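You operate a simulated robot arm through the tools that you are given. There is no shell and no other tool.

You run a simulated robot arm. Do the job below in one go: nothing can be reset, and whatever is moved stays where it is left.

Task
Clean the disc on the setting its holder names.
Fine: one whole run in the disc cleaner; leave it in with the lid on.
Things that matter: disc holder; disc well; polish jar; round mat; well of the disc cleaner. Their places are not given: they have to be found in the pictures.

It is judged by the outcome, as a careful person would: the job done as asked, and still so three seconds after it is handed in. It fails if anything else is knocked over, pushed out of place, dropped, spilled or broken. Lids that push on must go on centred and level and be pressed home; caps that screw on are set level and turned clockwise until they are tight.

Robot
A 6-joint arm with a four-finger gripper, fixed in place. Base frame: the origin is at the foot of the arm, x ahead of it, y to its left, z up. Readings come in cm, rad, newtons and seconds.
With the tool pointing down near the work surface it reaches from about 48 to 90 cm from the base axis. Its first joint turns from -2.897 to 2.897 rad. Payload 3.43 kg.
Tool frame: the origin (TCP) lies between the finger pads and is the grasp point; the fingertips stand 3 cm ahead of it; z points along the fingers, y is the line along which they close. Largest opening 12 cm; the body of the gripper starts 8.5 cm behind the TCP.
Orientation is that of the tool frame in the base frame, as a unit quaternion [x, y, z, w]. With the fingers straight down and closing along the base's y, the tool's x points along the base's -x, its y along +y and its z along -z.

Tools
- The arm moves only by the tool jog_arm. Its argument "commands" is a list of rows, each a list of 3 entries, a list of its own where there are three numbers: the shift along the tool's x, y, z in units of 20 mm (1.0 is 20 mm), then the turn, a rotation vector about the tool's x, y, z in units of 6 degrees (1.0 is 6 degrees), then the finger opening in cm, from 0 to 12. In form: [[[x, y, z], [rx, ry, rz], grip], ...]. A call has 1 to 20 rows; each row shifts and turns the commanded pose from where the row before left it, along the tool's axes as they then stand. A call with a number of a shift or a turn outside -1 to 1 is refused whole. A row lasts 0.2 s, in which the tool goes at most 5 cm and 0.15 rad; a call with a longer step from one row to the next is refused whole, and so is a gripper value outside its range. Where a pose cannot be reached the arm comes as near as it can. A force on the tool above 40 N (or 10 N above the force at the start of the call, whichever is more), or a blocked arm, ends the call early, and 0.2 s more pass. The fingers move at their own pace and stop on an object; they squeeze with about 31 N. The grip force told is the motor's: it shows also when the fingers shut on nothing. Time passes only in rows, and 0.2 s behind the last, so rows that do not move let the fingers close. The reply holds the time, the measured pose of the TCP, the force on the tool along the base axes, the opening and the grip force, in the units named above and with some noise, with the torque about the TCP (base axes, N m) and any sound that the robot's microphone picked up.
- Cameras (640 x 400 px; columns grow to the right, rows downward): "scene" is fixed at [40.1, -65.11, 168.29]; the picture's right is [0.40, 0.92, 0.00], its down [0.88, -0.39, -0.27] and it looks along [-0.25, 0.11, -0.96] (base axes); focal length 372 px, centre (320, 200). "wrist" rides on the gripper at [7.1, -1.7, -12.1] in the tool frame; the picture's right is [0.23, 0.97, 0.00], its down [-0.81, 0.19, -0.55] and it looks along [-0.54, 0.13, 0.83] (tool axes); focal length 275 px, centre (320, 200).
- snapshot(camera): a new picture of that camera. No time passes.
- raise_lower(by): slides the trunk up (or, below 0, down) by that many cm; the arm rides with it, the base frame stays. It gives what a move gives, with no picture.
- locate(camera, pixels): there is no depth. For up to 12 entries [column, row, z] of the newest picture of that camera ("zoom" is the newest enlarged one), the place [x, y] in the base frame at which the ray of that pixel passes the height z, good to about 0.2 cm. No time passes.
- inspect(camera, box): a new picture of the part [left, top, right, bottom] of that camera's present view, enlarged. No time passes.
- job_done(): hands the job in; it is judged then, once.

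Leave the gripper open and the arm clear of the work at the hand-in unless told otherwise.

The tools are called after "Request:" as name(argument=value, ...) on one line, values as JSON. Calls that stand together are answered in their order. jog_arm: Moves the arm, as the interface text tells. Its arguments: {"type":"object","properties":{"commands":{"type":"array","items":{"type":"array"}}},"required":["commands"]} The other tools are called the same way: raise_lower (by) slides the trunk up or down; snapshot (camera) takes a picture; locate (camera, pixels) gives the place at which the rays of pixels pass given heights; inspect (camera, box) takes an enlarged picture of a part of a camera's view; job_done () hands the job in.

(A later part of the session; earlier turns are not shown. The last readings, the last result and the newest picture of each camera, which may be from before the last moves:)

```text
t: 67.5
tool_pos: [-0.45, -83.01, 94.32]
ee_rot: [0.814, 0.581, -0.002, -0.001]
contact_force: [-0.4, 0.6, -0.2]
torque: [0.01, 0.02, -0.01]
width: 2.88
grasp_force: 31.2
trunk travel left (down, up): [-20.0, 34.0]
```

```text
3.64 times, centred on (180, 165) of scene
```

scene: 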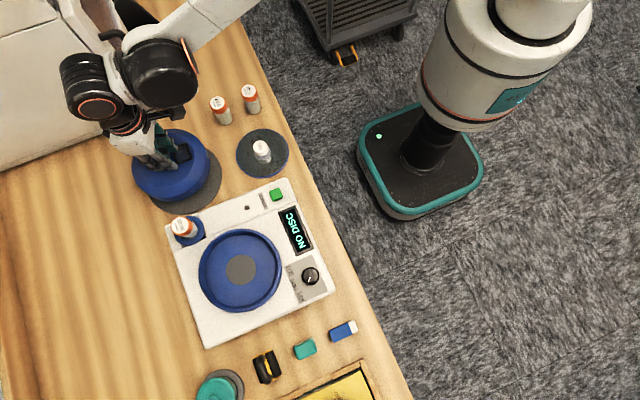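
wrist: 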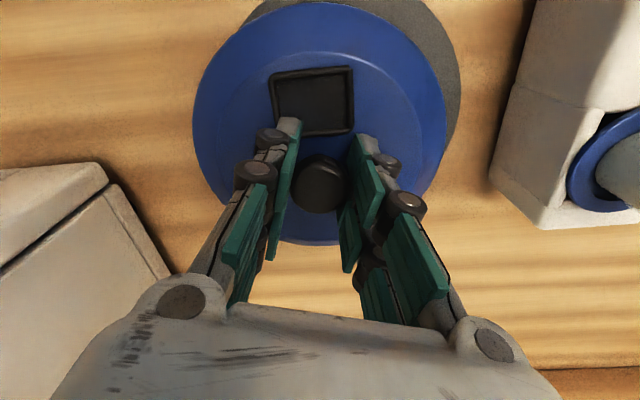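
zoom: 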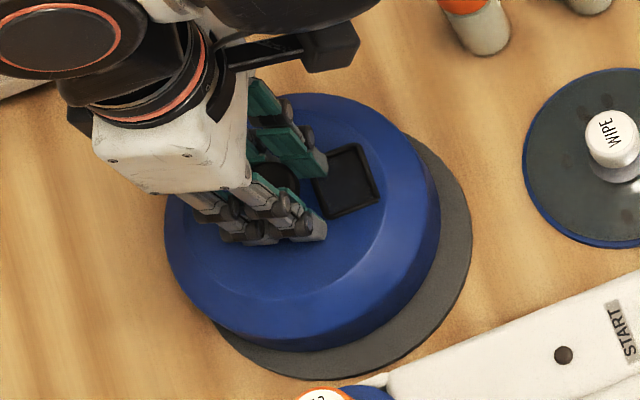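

The mat centre fits (1.2,-82). I'll move the lid +1.4 in x and +0.8 in y, then set it down in small steps.

Request:
jog_arm(commands=[[[0.3, 0.27, -0.1], [0, 0, 0], 1], [[0.3, 0.26, 0], [0, 0, 0], 1], [[0, 0, 0.1], [0, 0, 0], 1], [[0, 0, 0.1], [0, 0, 0], 1], [[0, 0, 0.1], [0, 0, 0], 1], [[0, 0, 0.1], [0, 0, 0], 1], [[0, 0, 0.1], [0, 0, 0], 1]])

Request:
snapshot(camera="wrist")

```text
t: 69.2
tool_pos: [1.1, -82.35, 93.88]
ee_rot: [0.814, 0.581, -0.004, 0.0]
contact_force: [-1.0, 1.2, 16.0]
torque: [0.57, -0.24, -0.04]
width: 2.86
grasp_force: 31.4
trunk travel left (down, up): [-20.0, 34.0]
stopped in row 7: the force on the tool passed its limit at 43 N (the readings are from after the stop); the commanded pose is now the measured one
```

```text
taken
```

wrist: 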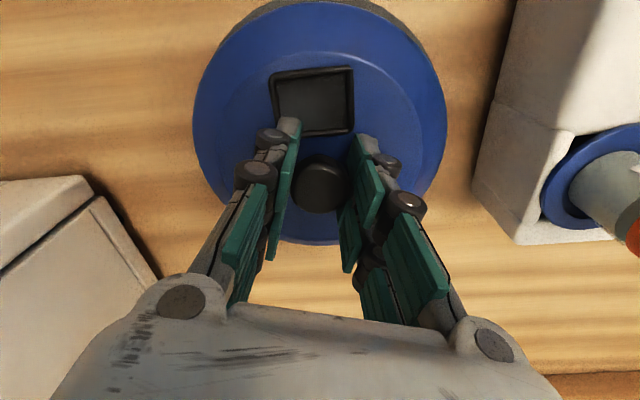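

The lid rests on the mat (force rise at z≈93.9). I'll release and rise.

Request:
jog_arm(commands=[[[0, 0, -0.05], [0, 0, 0], 2.9], [[0, 0, 0], [0, 0, 0], 4], [[0, 0, 0], [0, 0, 0], 6], [[0, 0, 0], [0, 0, 0], 6], [[0, 0, -0.5], [0, 0, 0], 6], [[0, 0, -1], [0, 0, 0], 6], [[0, 0, -1], [0, 0, 0], 6], [[0, 0, -1], [0, 0, 0], 6], [[0, 0, -1], [0, 0, 0], 6], [[0, 0, -1], [0, 0, 0], 6], [[0, 0, -1], [0, 0, 0], 6]])

Request:
snapshot(camera="wrist")

Request:
snapshot(camera="scene")

```text
t: 71.6
tool_pos: [1.15, -82.07, 106.91]
ee_rot: [0.814, 0.581, -0.005, 0.001]
contact_force: [-0.2, 0.4, -0.1]
torque: [-0.01, 0.0, 0.03]
width: 6.0
grasp_force: 0.0
trunk travel left (down, up): [-20.0, 34.0]
```

```text
taken
```

wrist: 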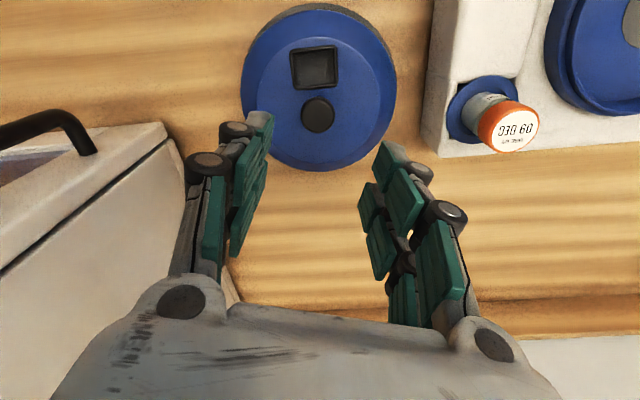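

```text
taken
```

scene: 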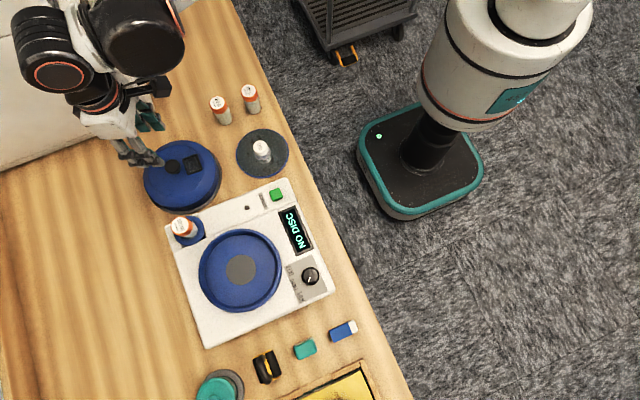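

The lid sits well on the mat. I'll move over the disc holder at (2.3,-63.6).

Request:
jog_arm(commands=[[[0.99, -0.27, 0], [0, 0, 0], 6], [[0.99, -0.27, 0], [0, 0, 0], 6], [[0.99, -0.27, 0], [0, 0, 0], 6], [[0.99, -0.27, 0], [0, 0, 0], 6], [[0.99, -0.27, 0], [0, 0, 0], 6], [[0.99, -0.27, 0], [0, 0, 0], 6], [[0.99, -0.27, 0], [0, 0, 0], 6], [[0.99, -0.27, 0], [0, 0, 0], 6], [[0.99, -0.27, 0], [0, 0, 0], 6], [[0, 0, 1], [0, 0, 0], 6], [[0, 0, 1], [0, 0, 0], 6], [[0, 0, 1], [0, 0, 0], 6]])

Request:
snapshot(camera="wrist")

Request:
snapshot(camera="scene")

```text
t: 74.2
tool_pos: [2.13, -63.93, 100.7]
ee_rot: [0.814, 0.581, -0.004, 0.0]
contact_force: [0.2, -0.2, 0.2]
torque: [0.0, -0.01, 0.02]
width: 6.01
grasp_force: 0.1
trunk travel left (down, up): [-20.0, 34.0]
```

```text
taken
```

wrist: 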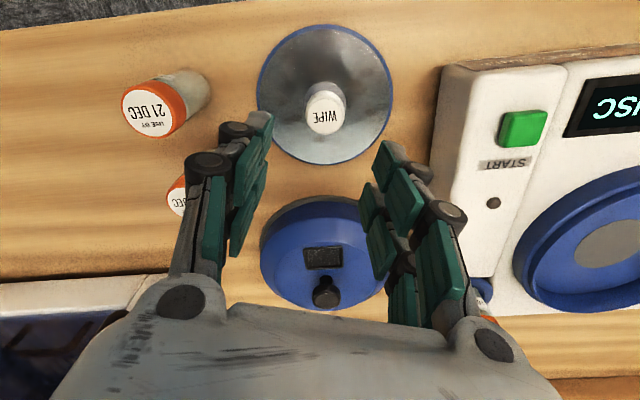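

```text
taken
```

scene: 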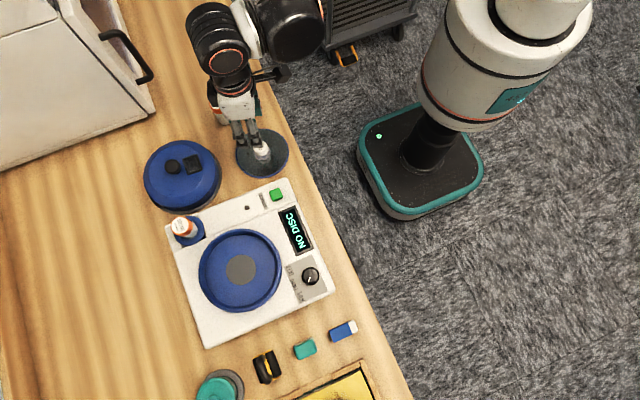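

Request:
locate(camera="wrist", pixels=[[326, 113, 89], [326, 113, 88.5], [324, 94, 84.8], [257, 100, 84.8], [392, 90, 84.8]])

Request:
inspect(camera="wrist", box=[245, 15, 405, 175])

Request:
inspect(camera="wrist", box=[490, 150, 640, 320])

```text
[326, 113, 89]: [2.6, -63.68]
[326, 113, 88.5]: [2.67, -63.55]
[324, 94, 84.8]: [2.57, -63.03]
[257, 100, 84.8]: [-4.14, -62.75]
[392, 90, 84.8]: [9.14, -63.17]
```

```text
2.50 times, centred on (325, 95) of wrist
```

zoom: 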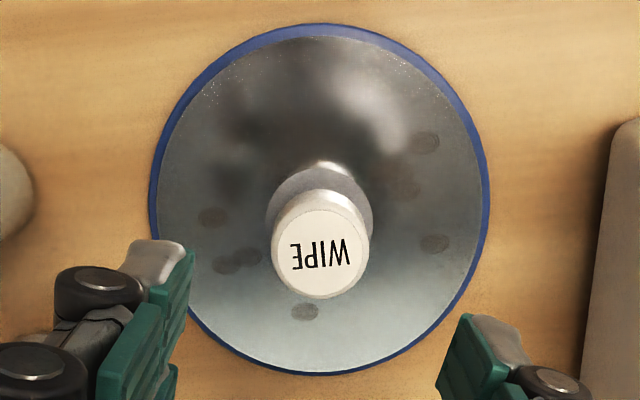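

```text
2.35 times, centred on (565, 235) of wrist
```

zoom: 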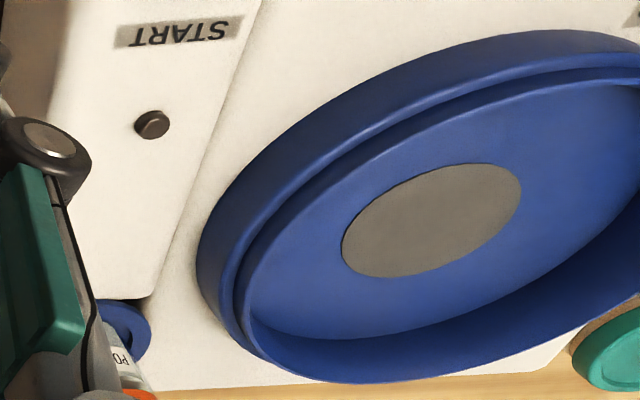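

The well is a shallow recess with a flat grey pad and no spindle. The disc is too wide to grip by its rim, so the white knob seems to be how it is picked up. I'll lower around the knob to TCP z≈90.2 and look.

Request:
jog_arm(commands=[[[0.2, 0.16, 0.8], [0, 0, 0], 6], [[0, 0, 1], [0, 0, 0], 6], [[0, 0, 1], [0, 0, 0], 6], [[0, 0, 1], [0, 0, 0], 6], [[0, 0, 0.8], [0, 0, 0], 6], [[0, 0, 0.6], [0, 0, 0], 6]])

Request:
inspect(camera="wrist", box=[210, 80, 430, 240])

```text
t: 75.6
tool_pos: [2.47, -63.68, 90.38]
ee_rot: [0.814, 0.581, -0.004, 0.0]
contact_force: [-0.1, 0.2, 0.4]
torque: [0.01, 0.03, 0.0]
width: 6.01
grasp_force: 0.1
trunk travel left (down, up): [-20.0, 34.0]
```

```text
2.50 times, centred on (320, 160) of wrist
```

zoom: 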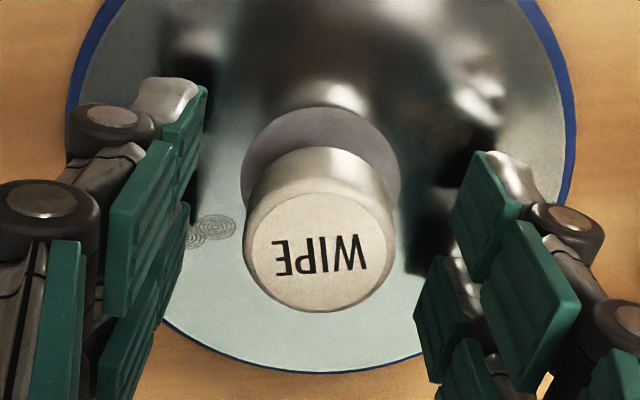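

The knob is centred. I'll lower 0.4 cm, close, then test-lift by half a centimetre.

Request:
jog_arm(commands=[[[0, 0, 0.2], [0, 0, 0], 6], [[0, 0, 0], [0, 0, 0], 2], [[0, 0, 0], [0, 0, 0], 2], [[0, 0, 0], [0, 0, 0], 2], [[0, 0, 0], [0, 0, 0], 2]])

Request:
inspect(camera="wrist", box=[210, 80, 430, 240])

```text
t: 76.8
tool_pos: [2.51, -63.79, 90.03]
ee_rot: [0.814, 0.581, -0.004, 0.0]
contact_force: [1.1, 0.3, 0.3]
torque: [-0.01, 0.03, 0.03]
width: 3.03
grasp_force: 31.1
trunk travel left (down, up): [-20.0, 34.0]
```

```text
2.50 times, centred on (320, 160) of wrist
```

zoom: 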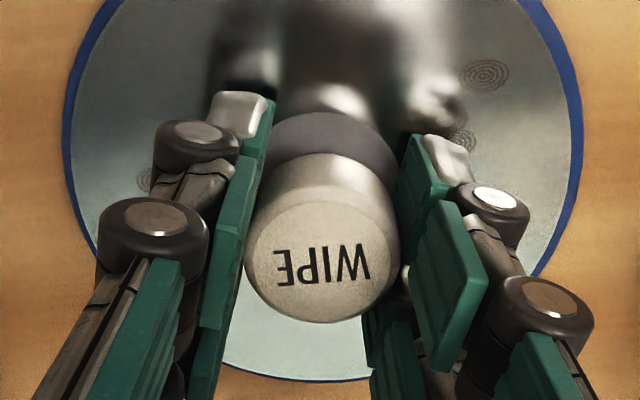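

Request:
jog_arm(commands=[[[0, 0, -0.1], [0, 0, 0], 1], [[0, 0, -0.1], [0, 0, 0], 1], [[0, 0, -0.15], [0, 0, 0], 1], [[0, 0, -0.15], [0, 0, 0], 1], [[0, 0, -0.2], [0, 0, 0], 1], [[0, 0, 0], [0, 0, 0], 1]])

Request:
snapshot(camera="wrist")

Request:
inspect(camera="wrist", box=[210, 40, 430, 240])

Request:
inspect(camera="scene", box=[210, 100, 310, 200])

```text
t: 78.2
tool_pos: [2.47, -63.86, 91.4]
ee_rot: [0.814, 0.581, -0.004, 0.001]
contact_force: [0.3, 0.3, -0.8]
torque: [0.01, 0.02, 0.02]
width: 3.05
grasp_force: 31.2
trunk travel left (down, up): [-20.0, 34.0]
```

```text
taken
```

wrist: 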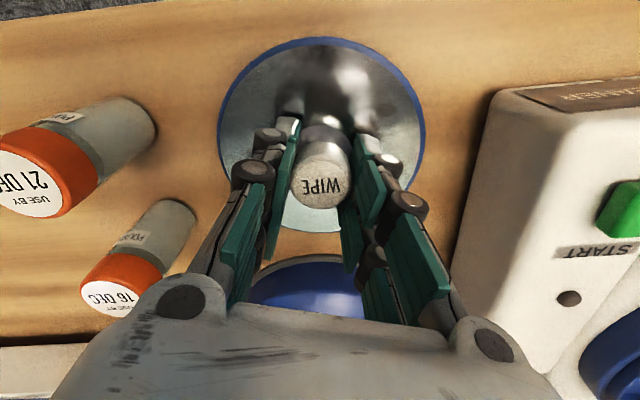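

```text
2.00 times, centred on (320, 140) of wrist
```

zoom: 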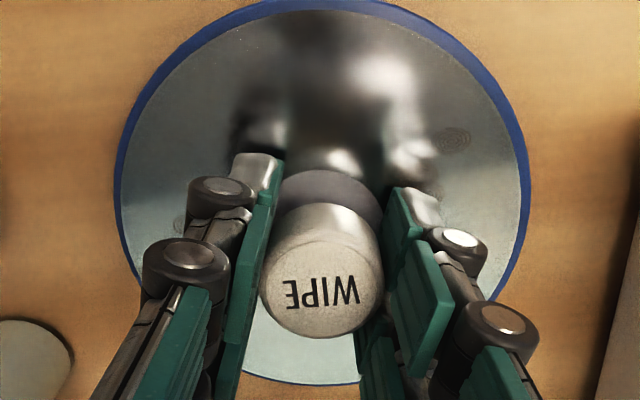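

```text
4.00 times, centred on (260, 150) of scene
```

zoom: 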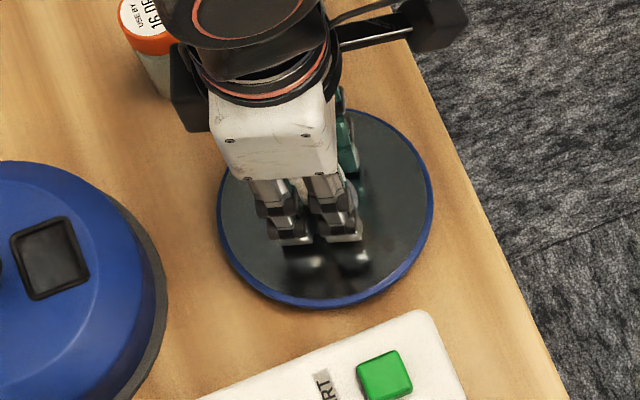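

Knob, disc and blue rim all seem to rise together, with only ≈0.8 N extra. I'll lift 6 cm more to see whether anything stays on the table.

Request:
jog_arm(commands=[[[0, 0, -0.4], [0, 0, 0], 1], [[0, 0, -0.5], [0, 0, 0], 1], [[0, 0, -0.7], [0, 0, 0], 1], [[0, 0, -0.7], [0, 0, 0], 1], [[0, 0, -0.5], [0, 0, 0], 1], [[0, 0, -0.2], [0, 0, 0], 1], [[0, 0, 0], [0, 0, 0], 1]])

Request:
snapshot(camera="wrist")

Request:
snapshot(camera="scene")

Request:
inspect(camera="scene", box=[200, 90, 310, 200])

```text
t: 79.8
tool_pos: [2.52, -63.62, 97.45]
ee_rot: [0.814, 0.581, -0.003, 0.001]
contact_force: [0.0, 0.1, -1.8]
torque: [0.02, 0.01, -0.01]
width: 3.07
grasp_force: 31.0
trunk travel left (down, up): [-20.0, 34.0]
```

```text
taken
```

wrist: 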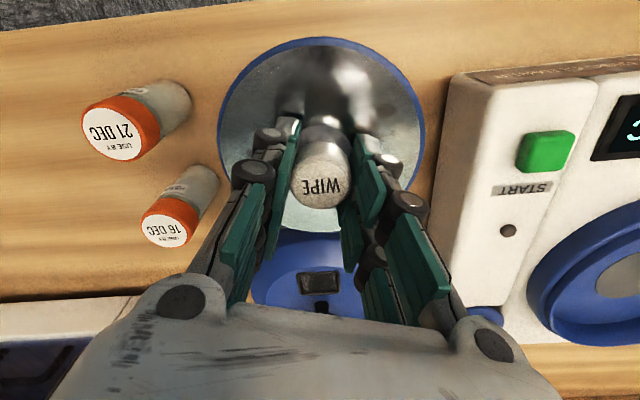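

```text
taken
```

scene: 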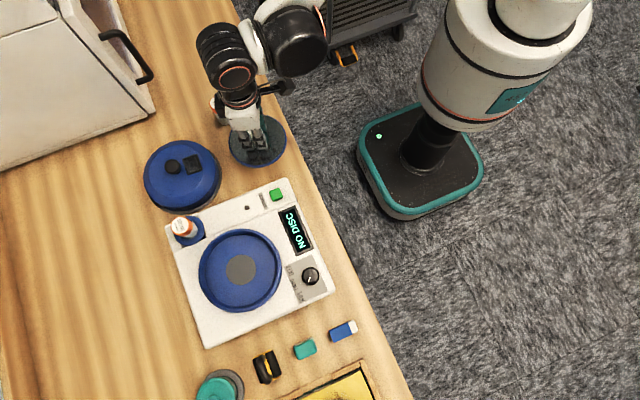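

```text
3.64 times, centred on (255, 145) of scene
```

zoom: 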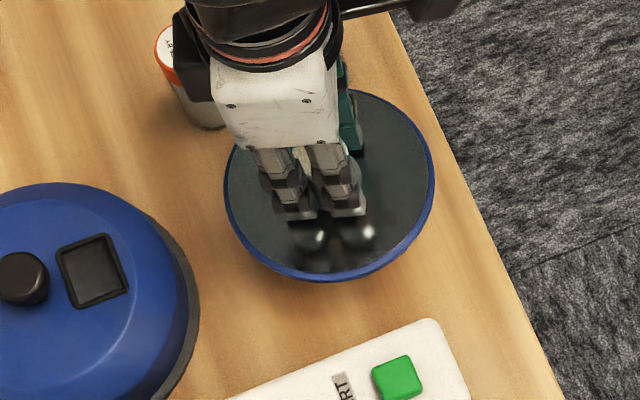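

Everything came up as one unit: the blue carrier, the stem knob and the disc. Nothing stayed behind, so the carrier goes into the well. I'll find the well centre (grey pad at scene (241,270)).

Request:
locate(camera="scene", pixels=[[241, 270, 90], [241, 270, 92], [241, 270, 94], [199, 270, 94], [282, 270, 94], [239, 229, 94], [239, 312, 94], [258, 148, 92]])

Request:
inspect(camera="scene", box=[190, 220, 290, 320])

```text
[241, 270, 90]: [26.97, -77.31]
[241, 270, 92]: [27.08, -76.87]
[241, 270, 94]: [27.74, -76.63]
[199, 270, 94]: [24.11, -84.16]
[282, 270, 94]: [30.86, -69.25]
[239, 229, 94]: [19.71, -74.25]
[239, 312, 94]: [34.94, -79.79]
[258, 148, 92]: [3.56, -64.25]
```

```text
4.00 times, centred on (240, 270) of scene
```

zoom: 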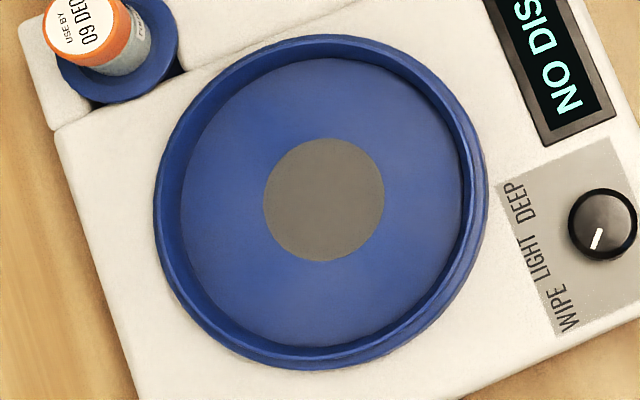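

The pad sits at z≈93, so the well centre is ≈(27.55,-76.7). I'll raise to z≈108 and carry the carrier over the well.

Request:
jog_arm(commands=[[[0, 0, -0.8], [0, 0, 0], 1], [[0, 0, -1], [0, 0, 0], 1], [[0, 0, -1], [0, 0, 0], 1], [[0, 0, -1], [0, 0, 0], 1], [[0, 0, -1], [0, 0, 0], 1], [[0, 0, -0.5], [0, 0, 0], 1]])

Request:
jog_arm(commands=[[[-0.15, 0.6, 0], [0, 0, 0], 1], [[-0.15, 0.997, 0], [0, 0, 0], 1], [[-0.15, 0.997, 0], [0, 0, 0], 1], [[-0.15, 0.997, 0], [0, 0, 0], 1], [[-0.15, 0.997, 0], [0, 0, 0], 1], [[-0.15, 0.997, 0], [0, 0, 0], 1], [[-0.15, 0.997, 0], [0, 0, 0], 1], [[-0.15, 0.997, 0], [0, 0, 0], 1], [[-0.15, 0.997, 0], [0, 0, 0], 1], [[-0.15, 0.997, 0], [0, 0, 0], 1], [[-0.15, 0.997, 0], [0, 0, 0], 1], [[-0.15, 0.997, 0], [0, 0, 0], 1], [[-0.15, 0.997, 0], [0, 0, 0], 1], [[-0.15, 0.997, 0], [0, 0, 0], 1], [[0, 0.39, 0], [0, 0, 0], 1], [[0, 0, 0], [0, 0, 0], 1]])

Request:
snapshot(camera="wrist")

Request:
snapshot(camera="scene")

```text
t: 81.2
tool_pos: [2.73, -63.83, 107.94]
ee_rot: [0.814, 0.58, -0.005, 0.001]
contact_force: [-0.5, 0.4, -1.2]
torque: [0.03, 0.01, 0.01]
width: 3.06
grasp_force: 30.8
trunk travel left (down, up): [-20.0, 34.0]
```

```text
t: 84.6
tool_pos: [27.77, -76.65, 107.82]
ee_rot: [0.814, 0.581, -0.004, 0.001]
contact_force: [0.1, 0.2, -0.6]
torque: [-0.03, -0.01, -0.05]
width: 3.0
grasp_force: 30.5
trunk travel left (down, up): [-20.0, 34.0]
```

```text
taken
```

wrist: 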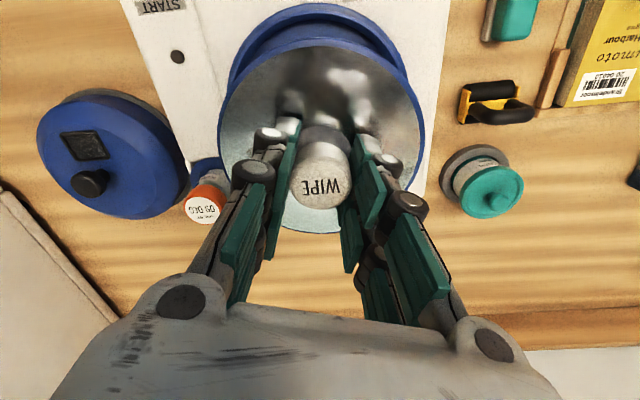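

```text
taken
```

scene: 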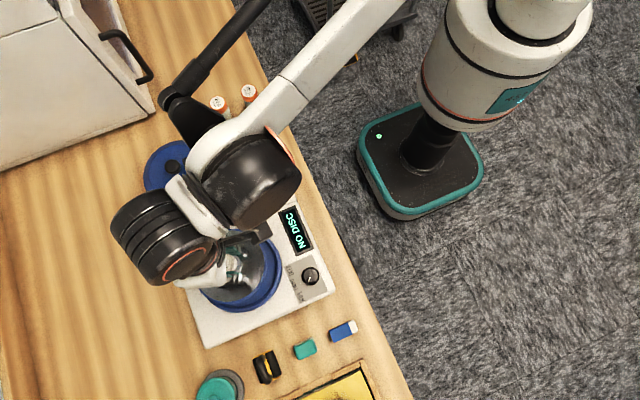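

The carrier is over the well. I'll lower to z≈101.6 and compare its edge with the well rim.

Request:
jog_arm(commands=[[[0, 0, 0.8], [0, 0, 0], 1], [[0, 0, 0.9], [0, 0, 0], 1], [[0, 0, 0.8], [0, 0, 0], 1], [[0, 0, 0.6], [0, 0, 0], 1], [[0, 0, 0], [0, 0, 0], 1]])

Request:
snapshot(camera="wrist")

Request:
inspect(camera="wrist", box=[190, 0, 450, 250])

Request:
inspect(camera="scene", box=[170, 210, 310, 330])

```text
t: 85.8
tool_pos: [27.63, -76.67, 101.69]
ee_rot: [0.814, 0.581, -0.004, 0.001]
contact_force: [0.2, 1.2, -1.2]
torque: [-0.02, -0.04, -0.01]
width: 3.03
grasp_force: 30.6
trunk travel left (down, up): [-20.0, 34.0]
```

```text
taken
```

wrist: 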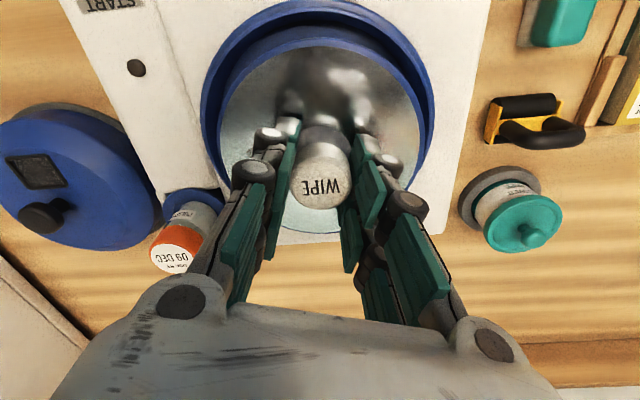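

```text
1.60 times, centred on (320, 125) of wrist
```

zoom: 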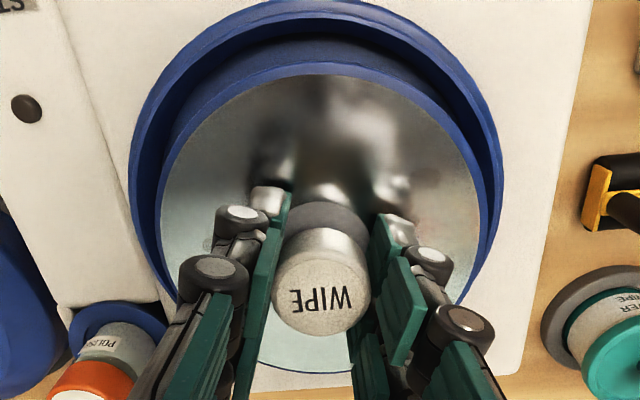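

```text
3.33 times, centred on (240, 270) of scene
```

zoom: 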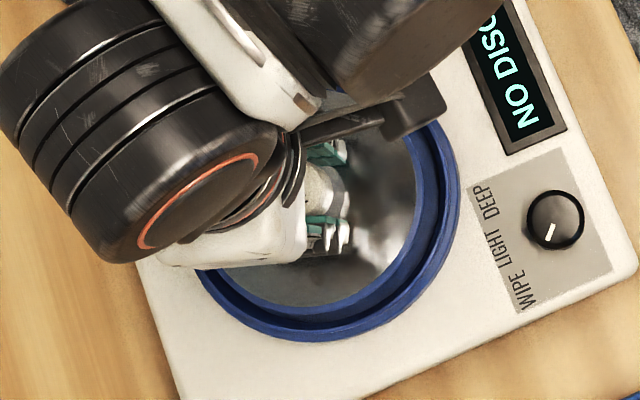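

Alignment looks good. I'll lower in small steps until contact.

Request:
jog_arm(commands=[[[0, 0, 0.2], [0, 0, 0], 1], [[0, 0, 0.2], [0, 0, 0], 1], [[0, 0, 0.2], [0, 0, 0], 1], [[0, 0, 0.1], [0, 0, 0], 1], [[0, 0, 0.1], [0, 0, 0], 1], [[0, 0, 0.1], [0, 0, 0], 1], [[0, 0, 0.1], [0, 0, 0], 1], [[0, 0, 0.1], [0, 0, 0], 1], [[0, 0, 0], [0, 0, 0], 1]])

Request:
inspect(camera="wrist", box=[190, 0, 450, 250])

Request:
inspect(camera="scene", box=[170, 210, 310, 330])

```text
t: 87.8
tool_pos: [27.69, -76.58, 99.44]
ee_rot: [0.814, 0.58, -0.003, 0.0]
contact_force: [0.3, -0.3, -0.8]
torque: [0.0, -0.02, -0.01]
width: 3.03
grasp_force: 30.1
trunk travel left (down, up): [-20.0, 34.0]
```

```text
1.60 times, centred on (320, 125) of wrist
```

zoom: 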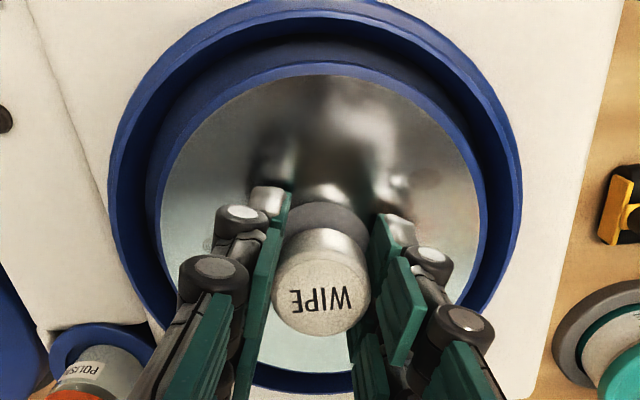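

```text
3.33 times, centred on (240, 270) of scene
```

zoom: 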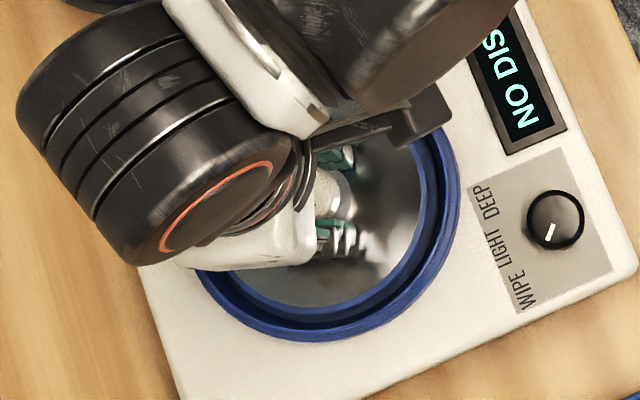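

The carrier sits about 0.15–0.2 cm to the right. I'll correct slightly and continue down.

Request:
jog_arm(commands=[[[0, -0.07, 0.05], [0, 0, 0], 1], [[0, 0, 0.1], [0, 0, 0], 1], [[0, 0, 0.1], [0, 0, 0], 1], [[0, 0, 0.1], [0, 0, 0], 1], [[0, 0, 0.1], [0, 0, 0], 1], [[0, 0, 0], [0, 0, 0], 1]])

Request:
inspect(camera="wrist", box=[190, 0, 450, 250])

```text
t: 89.2
tool_pos: [27.59, -76.61, 98.72]
ee_rot: [0.814, 0.581, -0.004, 0.0]
contact_force: [0.0, -0.9, -1.0]
torque: [0.02, 0.04, -0.04]
width: 3.04
grasp_force: 30.9
trunk travel left (down, up): [-20.0, 34.0]
```

```text
1.60 times, centred on (320, 125) of wrist
```

zoom: 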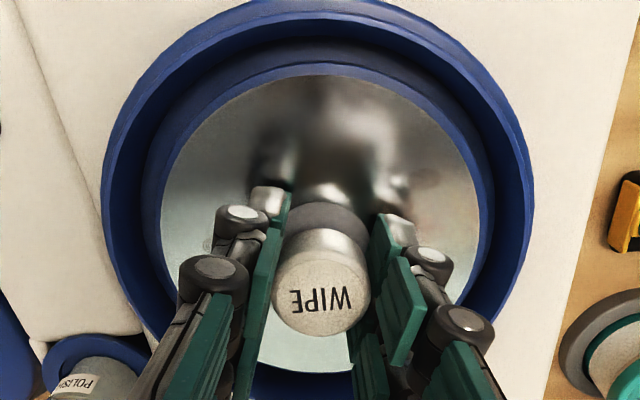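

Well aligned now. Continuing down until contact.

Request:
jog_arm(commands=[[[0, 0, 0.1], [0, 0, 0], 1], [[0, 0, 0.1], [0, 0, 0], 1], [[0, 0, 0.1], [0, 0, 0], 1], [[0, 0, 0.1], [0, 0, 0], 1], [[0, 0, 0.1], [0, 0, 0], 1], [[0, 0, 0], [0, 0, 0], 1]])

Request:
snapshot(camera="scene")

```text
t: 90.6
tool_pos: [27.44, -76.45, 97.74]
ee_rot: [0.814, 0.581, -0.004, 0.002]
contact_force: [6.8, -5.3, 26.9]
torque: [-0.1, -0.18, -0.07]
width: 3.01
grasp_force: 30.8
trunk travel left (down, up): [-20.0, 34.0]
```

```text
taken
```

scene: 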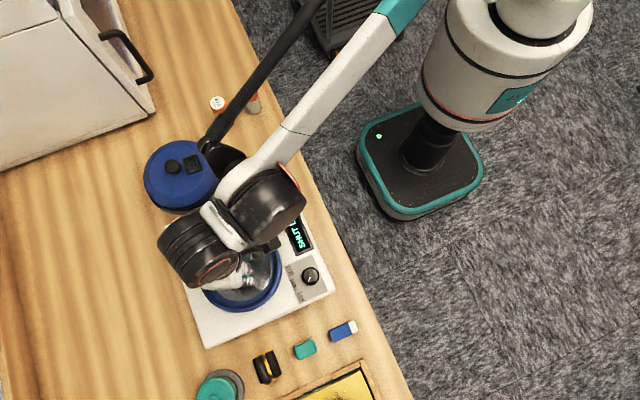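

The display now reads "SHUT L…", so the disc is seated. I'll release and rise.

Request:
jog_arm(commands=[[[0, 0, -0.05], [0, 0, 0], 2.9], [[0, 0, 0], [0, 0, 0], 4], [[0, 0, 0], [0, 0, 0], 6], [[0, 0, 0], [0, 0, 0], 6], [[0, 0, -0.5], [0, 0, 0], 6], [[0, 0, -1], [0, 0, 0], 6], [[0, 0, -1], [0, 0, 0], 6], [[0, 0, -1], [0, 0, 0], 6], [[0, 0, -1], [0, 0, 0], 6], [[0, 0, -1], [0, 0, 0], 6]])

Request:
snapshot(camera="wrist")

Request:
snapshot(camera="scene")

Request:
inspect(camera="wrist", box=[190, 0, 450, 230])

```text
t: 92.8
tool_pos: [27.75, -76.5, 108.75]
ee_rot: [0.813, 0.582, -0.004, 0.001]
contact_force: [0.0, 0.4, -0.2]
torque: [-0.04, -0.02, 0.0]
width: 6.03
grasp_force: 0.0
trunk travel left (down, up): [-20.0, 34.0]
```

```text
taken
```

wrist: 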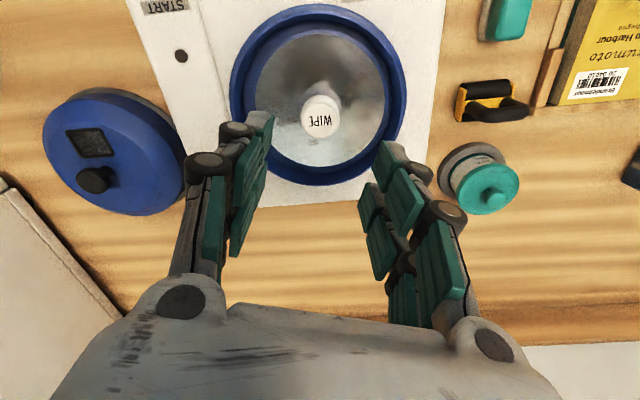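

```text
taken
```

scene: 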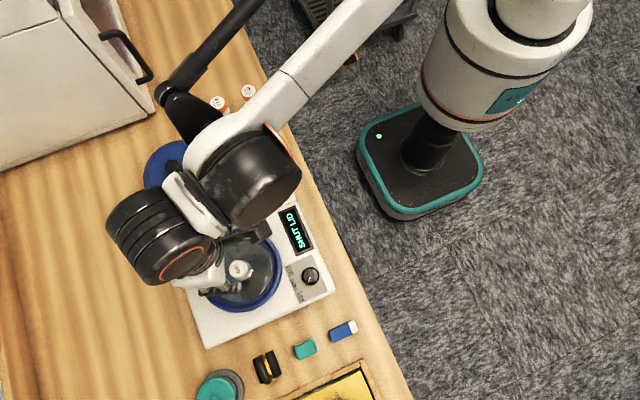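

```text
1.74 times, centred on (320, 115) of wrist
```

zoom: 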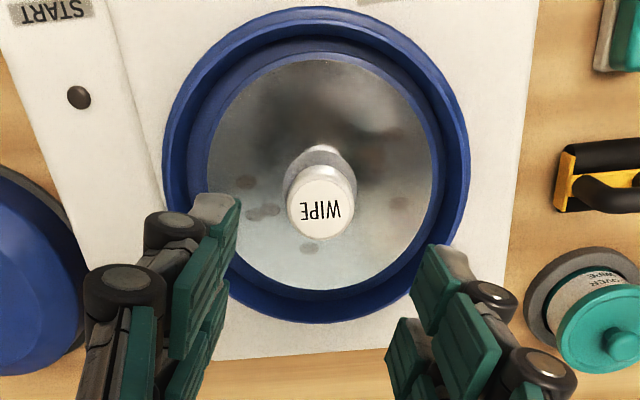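

The disc is seated and the display says SHUT LID. I'll fetch the lid from the mat at (1.1,-82.2).

Request:
jog_arm(commands=[[[-0.54, -0.897, 0], [0, 0, 0], 6], [[-0.54, -0.897, 0], [0, 0, 0], 6], [[-0.54, -0.897, 0], [0, 0, 0], 6], [[-0.54, -0.897, 0], [0, 0, 0], 6], [[-0.54, -0.897, 0], [0, 0, 0], 6], [[-0.54, -0.897, 0], [0, 0, 0], 6], [[-0.54, -0.897, 0], [0, 0, 0], 6], [[-0.54, -0.897, 0], [0, 0, 0], 6], [[-0.54, -0.897, 0], [0, 0, 0], 6], [[-0.54, -0.897, 0], [0, 0, 0], 6], [[-0.54, -0.897, 0], [0, 0, 0], 6], [[-0.54, -0.897, 0], [0, 0, 0], 6], [[-0.54, -0.897, 0], [0, 0, 0], 6], [[0, 0, 1], [0, 0, 0], 6], [[0, 0, 1], [0, 0, 0], 6], [[0, 0, 1], [0, 0, 0], 6]])

Request:
snapshot(camera="wrist")

Request:
snapshot(camera="scene")

```text
t: 96.2
tool_pos: [1.02, -82.3, 102.54]
ee_rot: [0.814, 0.58, -0.004, 0.0]
contact_force: [-0.1, 1.0, 0.5]
torque: [-0.01, 0.0, -0.01]
width: 5.97
grasp_force: 0.0
trunk travel left (down, up): [-20.0, 34.0]
```

```text
taken
```

wrist: 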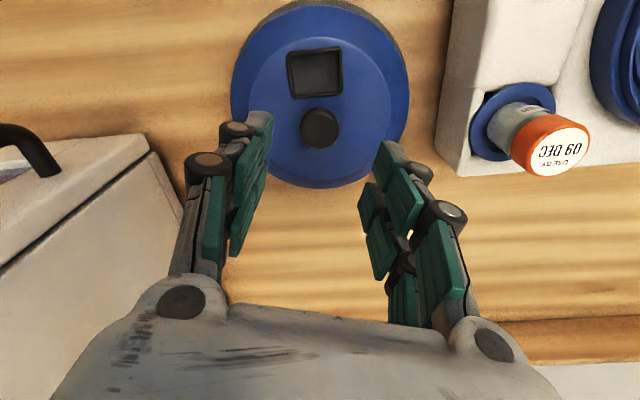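

```text
taken
```

scene: 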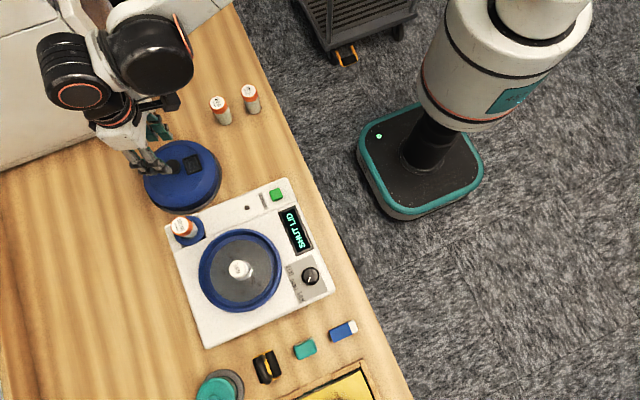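

Request:
locate(camera="wrist", pixels=[[320, 128, 92.7], [320, 128, 92.2], [301, 128, 92.7], [339, 128, 92.7]])

Request:
jog_arm(commands=[[[0, 0, 1], [0, 0, 0], 6], [[0, 0, 1], [0, 0, 0], 6], [[0, 0, 0.25], [0, 0, 0], 6]])

Request:
inspect(camera="wrist", box=[210, 70, 430, 240])

```text
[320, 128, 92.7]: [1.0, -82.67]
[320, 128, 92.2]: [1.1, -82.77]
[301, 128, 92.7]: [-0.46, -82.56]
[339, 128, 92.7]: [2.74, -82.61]
```

```text
t: 97.0
tool_pos: [0.91, -82.41, 98.37]
ee_rot: [0.814, 0.581, -0.003, 0.001]
contact_force: [0.0, -0.1, -1.2]
torque: [-0.02, 0.0, -0.01]
width: 6.01
grasp_force: 0.1
trunk travel left (down, up): [-20.0, 34.0]
```

```text
2.35 times, centred on (320, 155) of wrist
```

zoom: 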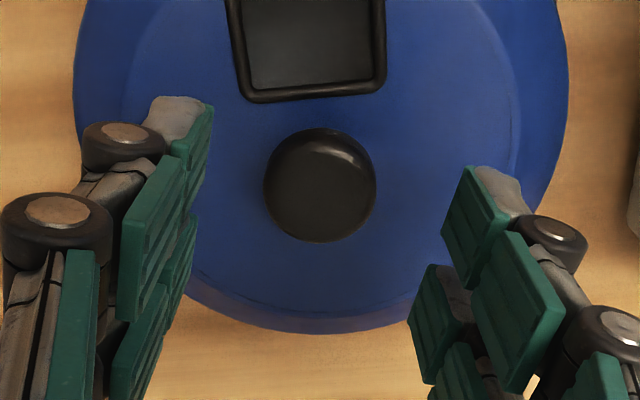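

I'll centre on the knob (1.05,-82.65), descend to z≈94.2 and close.

Request:
jog_arm(commands=[[[-0.1, 0.05, 0.8], [0, 0, 0], 6], [[0, 0, 0.8], [0, 0, 0], 6], [[0, 0, 0.5], [0, 0, 0], 6], [[0, 0, 0], [0, 0, 0], 4], [[0, 0, 0], [0, 0, 0], 1], [[0, 0, 0], [0, 0, 0], 1], [[0, 0, 0], [0, 0, 0], 1]])

Request:
inspect(camera="wrist", box=[210, 70, 430, 240])

```text
t: 98.6
tool_pos: [0.95, -82.36, 94.2]
ee_rot: [0.814, 0.581, -0.004, 0.001]
contact_force: [-0.4, 0.3, 0.0]
torque: [-0.07, 0.03, 0.0]
width: 2.9
grasp_force: 30.8
trunk travel left (down, up): [-20.0, 34.0]
```

```text
2.35 times, centred on (320, 155) of wrist
```

zoom: 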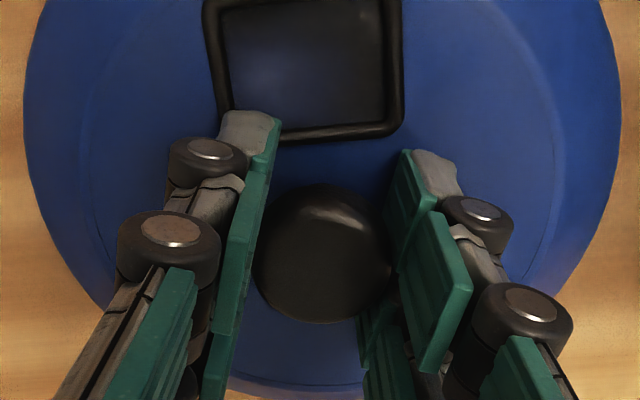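

The lid is gripped. I'll lift it to z≈112.5.

Request:
jog_arm(commands=[[[0, 0, -0.3], [0, 0, 0], 1], [[0, 0, -0.6], [0, 0, 0], 1], [[0, 0, -0.9], [0, 0, 0], 1], [[0, 0, -1], [0, 0, 0], 1], [[0, 0, -1], [0, 0, 0], 1], [[0, 0, -1], [0, 0, 0], 1], [[0, 0, -1], [0, 0, 0], 1], [[0, 0, -1], [0, 0, 0], 1], [[0, 0, -1], [0, 0, 0], 1], [[0, 0, -0.9], [0, 0, 0], 1], [[0, 0, -0.5], [0, 0, 0], 1]])

Request:
snapshot(camera="wrist")

Request:
snapshot(camera="scene")

```text
t: 101.0
tool_pos: [1.31, -82.57, 112.6]
ee_rot: [0.814, 0.581, -0.003, 0.0]
contact_force: [0.3, 0.2, -1.4]
torque: [0.01, 0.02, -0.03]
width: 2.88
grasp_force: 30.9
trunk travel left (down, up): [-20.0, 34.0]
```

```text
taken
```

wrist: 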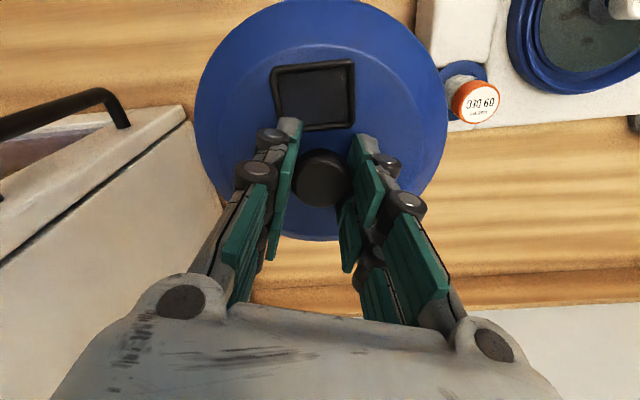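

```text
taken
```

scene: 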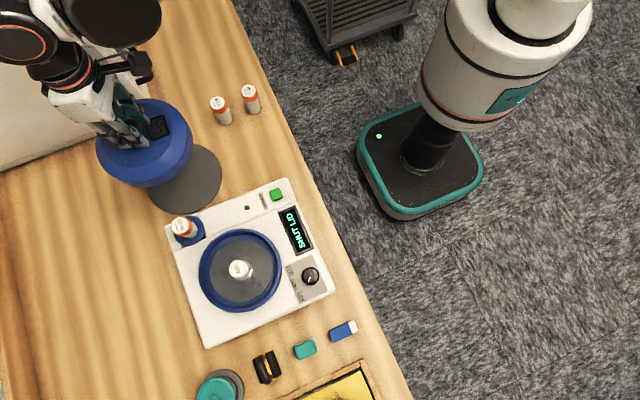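

The lid is held level. I'll carry it over the well to ≈(27.55,-76.7).

Request:
jog_arm(commands=[[[0.54, 0.885, 0], [0, 0, 0], 1], [[0.54, 0.885, 0], [0, 0, 0], 1], [[0.54, 0.885, 0], [0, 0, 0], 1], [[0.54, 0.885, 0], [0, 0, 0], 1], [[0.54, 0.885, 0], [0, 0, 0], 1], [[0.54, 0.885, 0], [0, 0, 0], 1], [[0.54, 0.885, 0], [0, 0, 0], 1], [[0.54, 0.885, 0], [0, 0, 0], 1], [[0.54, 0.885, 0], [0, 0, 0], 1], [[0.54, 0.885, 0], [0, 0, 0], 1], [[0.54, 0.885, 0], [0, 0, 0], 1], [[0.54, 0.885, 0], [0, 0, 0], 1], [[0.54, 0.885, 0], [0, 0, 0], 1], [[0, 0, 0], [0, 0, 0], 1]])

Request:
snapshot(camera="wrist")

Request:
snapshot(camera="scene")

```text
t: 104.0
tool_pos: [27.23, -76.64, 112.58]
ee_rot: [0.814, 0.581, -0.004, 0.0]
contact_force: [0.2, 0.9, -0.5]
torque: [-0.02, 0.04, -0.01]
width: 2.88
grasp_force: 31.4
trunk travel left (down, up): [-20.0, 34.0]
```

```text
taken
```

wrist: 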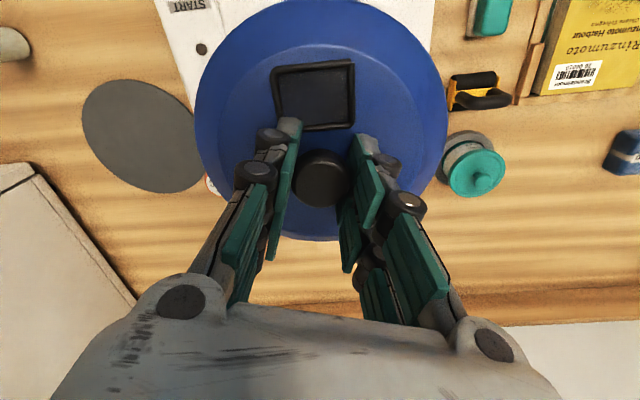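

```text
taken
```

scene: 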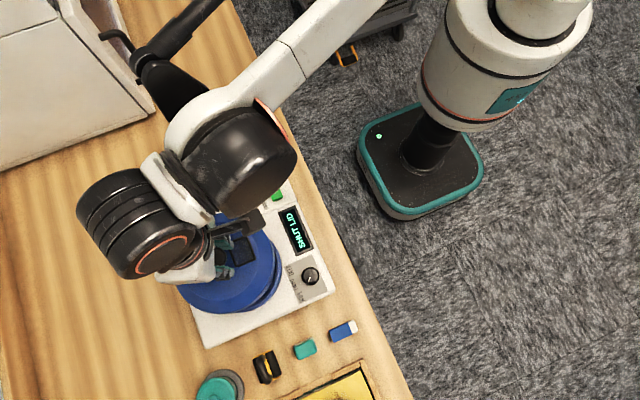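

I'll correct +0.3 cm in x and lower to z≈105.

Request:
jog_arm(commands=[[[0.04, 0.14, 0.8], [0, 0, 0], 1], [[0, 0, 0.9], [0, 0, 0], 1], [[0, 0, 0.9], [0, 0, 0], 1], [[0, 0, 0.8], [0, 0, 0], 1], [[0, 0, 0.4], [0, 0, 0], 1], [[0, 0, 0], [0, 0, 0], 1]])

Request:
snapshot(camera="wrist")

Request:
inspect(camera="scene", box=[170, 210, 310, 330])

```text
t: 105.4
tool_pos: [27.61, -76.73, 104.93]
ee_rot: [0.814, 0.58, -0.004, 0.001]
contact_force: [-0.1, -0.7, -0.6]
torque: [0.01, 0.01, 0.01]
width: 2.88
grasp_force: 31.0
trunk travel left (down, up): [-20.0, 34.0]
```

```text
taken
```

wrist: 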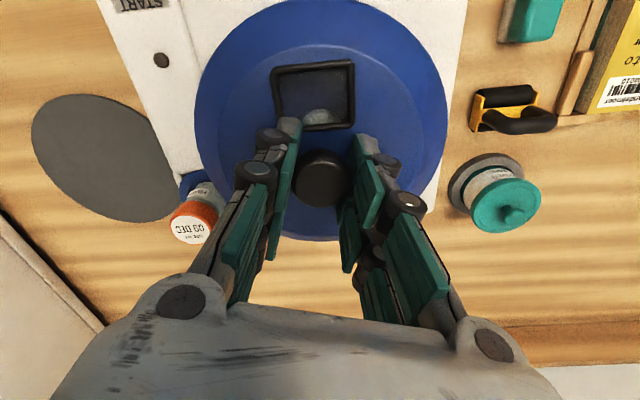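

```text
3.33 times, centred on (240, 270) of scene
```

zoom: 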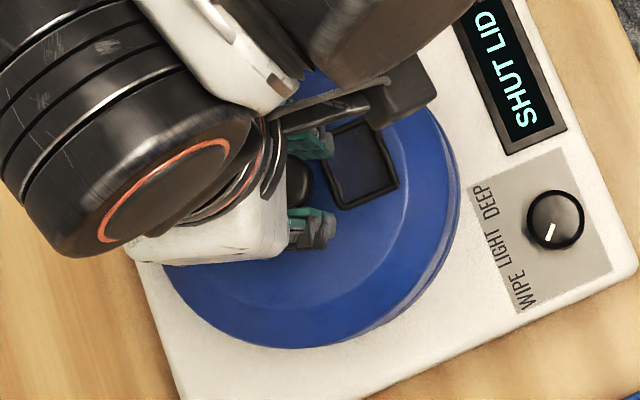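

Aligned. I'll lower gently until the lid touches.

Request:
jog_arm(commands=[[[0, 0, 0.2], [0, 0, 0], 1], [[0, 0, 0.2], [0, 0, 0], 1], [[0, 0, 0.15], [0, 0, 0], 1], [[0, 0, 0.1], [0, 0, 0], 1], [[0, 0, 0.1], [0, 0, 0], 1], [[0, 0, 0.1], [0, 0, 0], 1], [[0, 0, 0.1], [0, 0, 0], 1], [[0, 0, 0], [0, 0, 0], 1]])

Request:
snapshot(camera="wrist")

Request:
snapshot(camera="scene")

```text
t: 107.2
tool_pos: [27.68, -76.81, 103.06]
ee_rot: [0.814, 0.581, -0.004, 0.001]
contact_force: [-8.4, 9.2, -4.3]
torque: [0.3, 0.26, 0.05]
width: 2.85
grasp_force: 31.3
trunk travel left (down, up): [-20.0, 34.0]
```

```text
taken
```

wrist: 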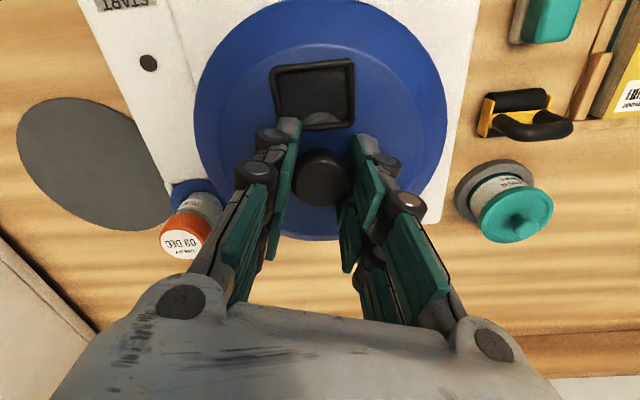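

```text
taken
```

scene: 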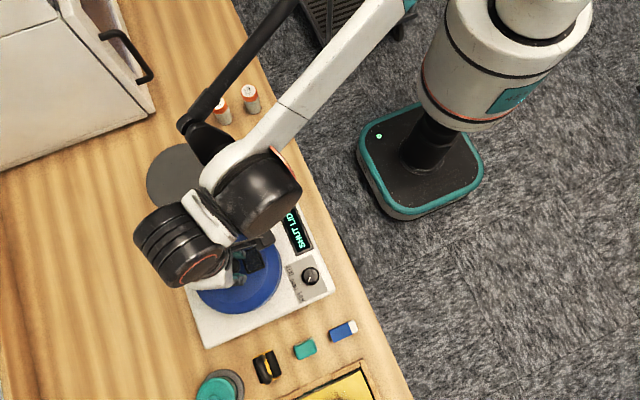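

Side forces (-8,+9) show the lid is slightly off. I'll shift about 0.12 cm with them and press down.

Request:
jog_arm(commands=[[[0.04, -0.08, 0], [0, 0, 0], 1], [[0, 0, 0.05], [0, 0, 0], 1], [[0, 0, 0.05], [0, 0, 0], 1], [[0, 0, 0.05], [0, 0, 0], 1], [[0, 0, 0], [0, 0, 0], 1]])

Request:
inspect(camera="scene", box=[170, 200, 330, 330])

```text
t: 108.4
tool_pos: [27.58, -76.48, 102.87]
ee_rot: [0.813, 0.582, -0.004, 0.002]
contact_force: [4.4, -11.1, 29.5]
torque: [-0.15, -0.09, -0.06]
width: 2.86
grasp_force: 31.2
trunk travel left (down, up): [-20.0, 34.0]
```

```text
3.08 times, centred on (250, 265) of scene
```

zoom: 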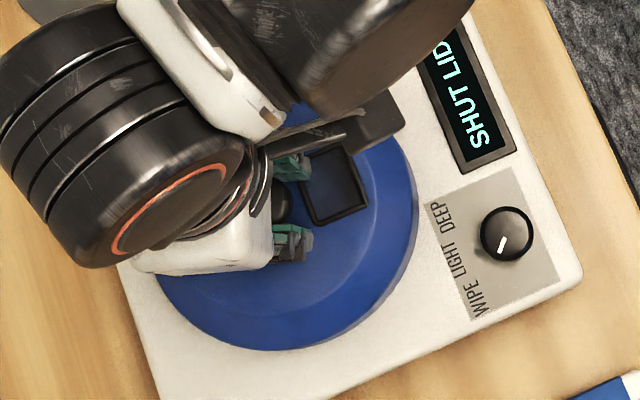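

Still "SHUT LID", with 29 N of press. I'll re-centre slightly and press further.

Request:
jog_arm(commands=[[[-0.03, 0, 0], [0, 0, 0], 1], [[0, 0, 0.05], [0, 0, 0], 1], [[0, 0, 0.05], [0, 0, 0], 1], [[0, 0, 0.05], [0, 0, 0], 1], [[0, 0, 0.05], [0, 0, 0], 1], [[0, 0, 0], [0, 0, 0], 1]])

Request:
inspect(camera="scene", box=[170, 200, 330, 330])

```text
t: 109.1
tool_pos: [27.66, -76.5, 102.71]
ee_rot: [0.814, 0.581, -0.004, 0.002]
contact_force: [2.2, 3.1, 15.0]
torque: [0.16, -0.02, 0.02]
width: 2.83
grasp_force: 30.9
trunk travel left (down, up): [-20.0, 34.0]
stopped in row 3: the force on the tool passed its limit at 44 N (the readings are from after the stop); the commanded pose is now the measured one
```

```text
3.08 times, centred on (250, 265) of scene
```

zoom: 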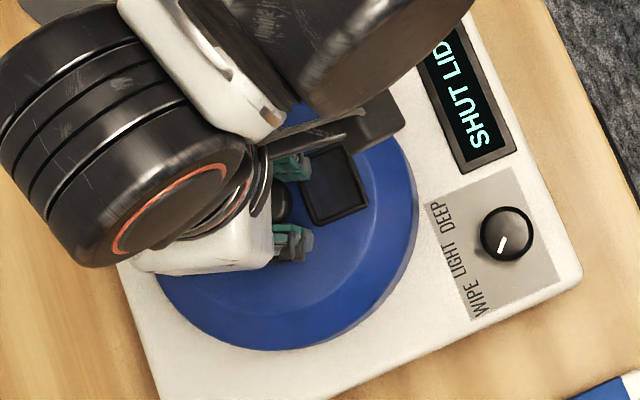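

It needs a firmer press. I'll step up the force in stages (each call may go 10 N above its start).

Request:
jog_arm(commands=[[[0, 0, 0.05], [0, 0, 0], 1], [[0, 0, 0.04], [0, 0, 0], 1], [[0, 0, 0], [0, 0, 0], 1]])

```text
t: 109.7
tool_pos: [27.64, -76.61, 102.68]
ee_rot: [0.814, 0.581, -0.004, 0.002]
contact_force: [0.8, 3.0, 18.7]
torque: [0.57, 0.05, -0.01]
width: 2.87
grasp_force: 30.5
trunk travel left (down, up): [-20.0, 34.0]
stopped in row 3: the force on the tool passed its limit at 42 N (the readings are from after the stop); the commanded pose is now the measured one
```

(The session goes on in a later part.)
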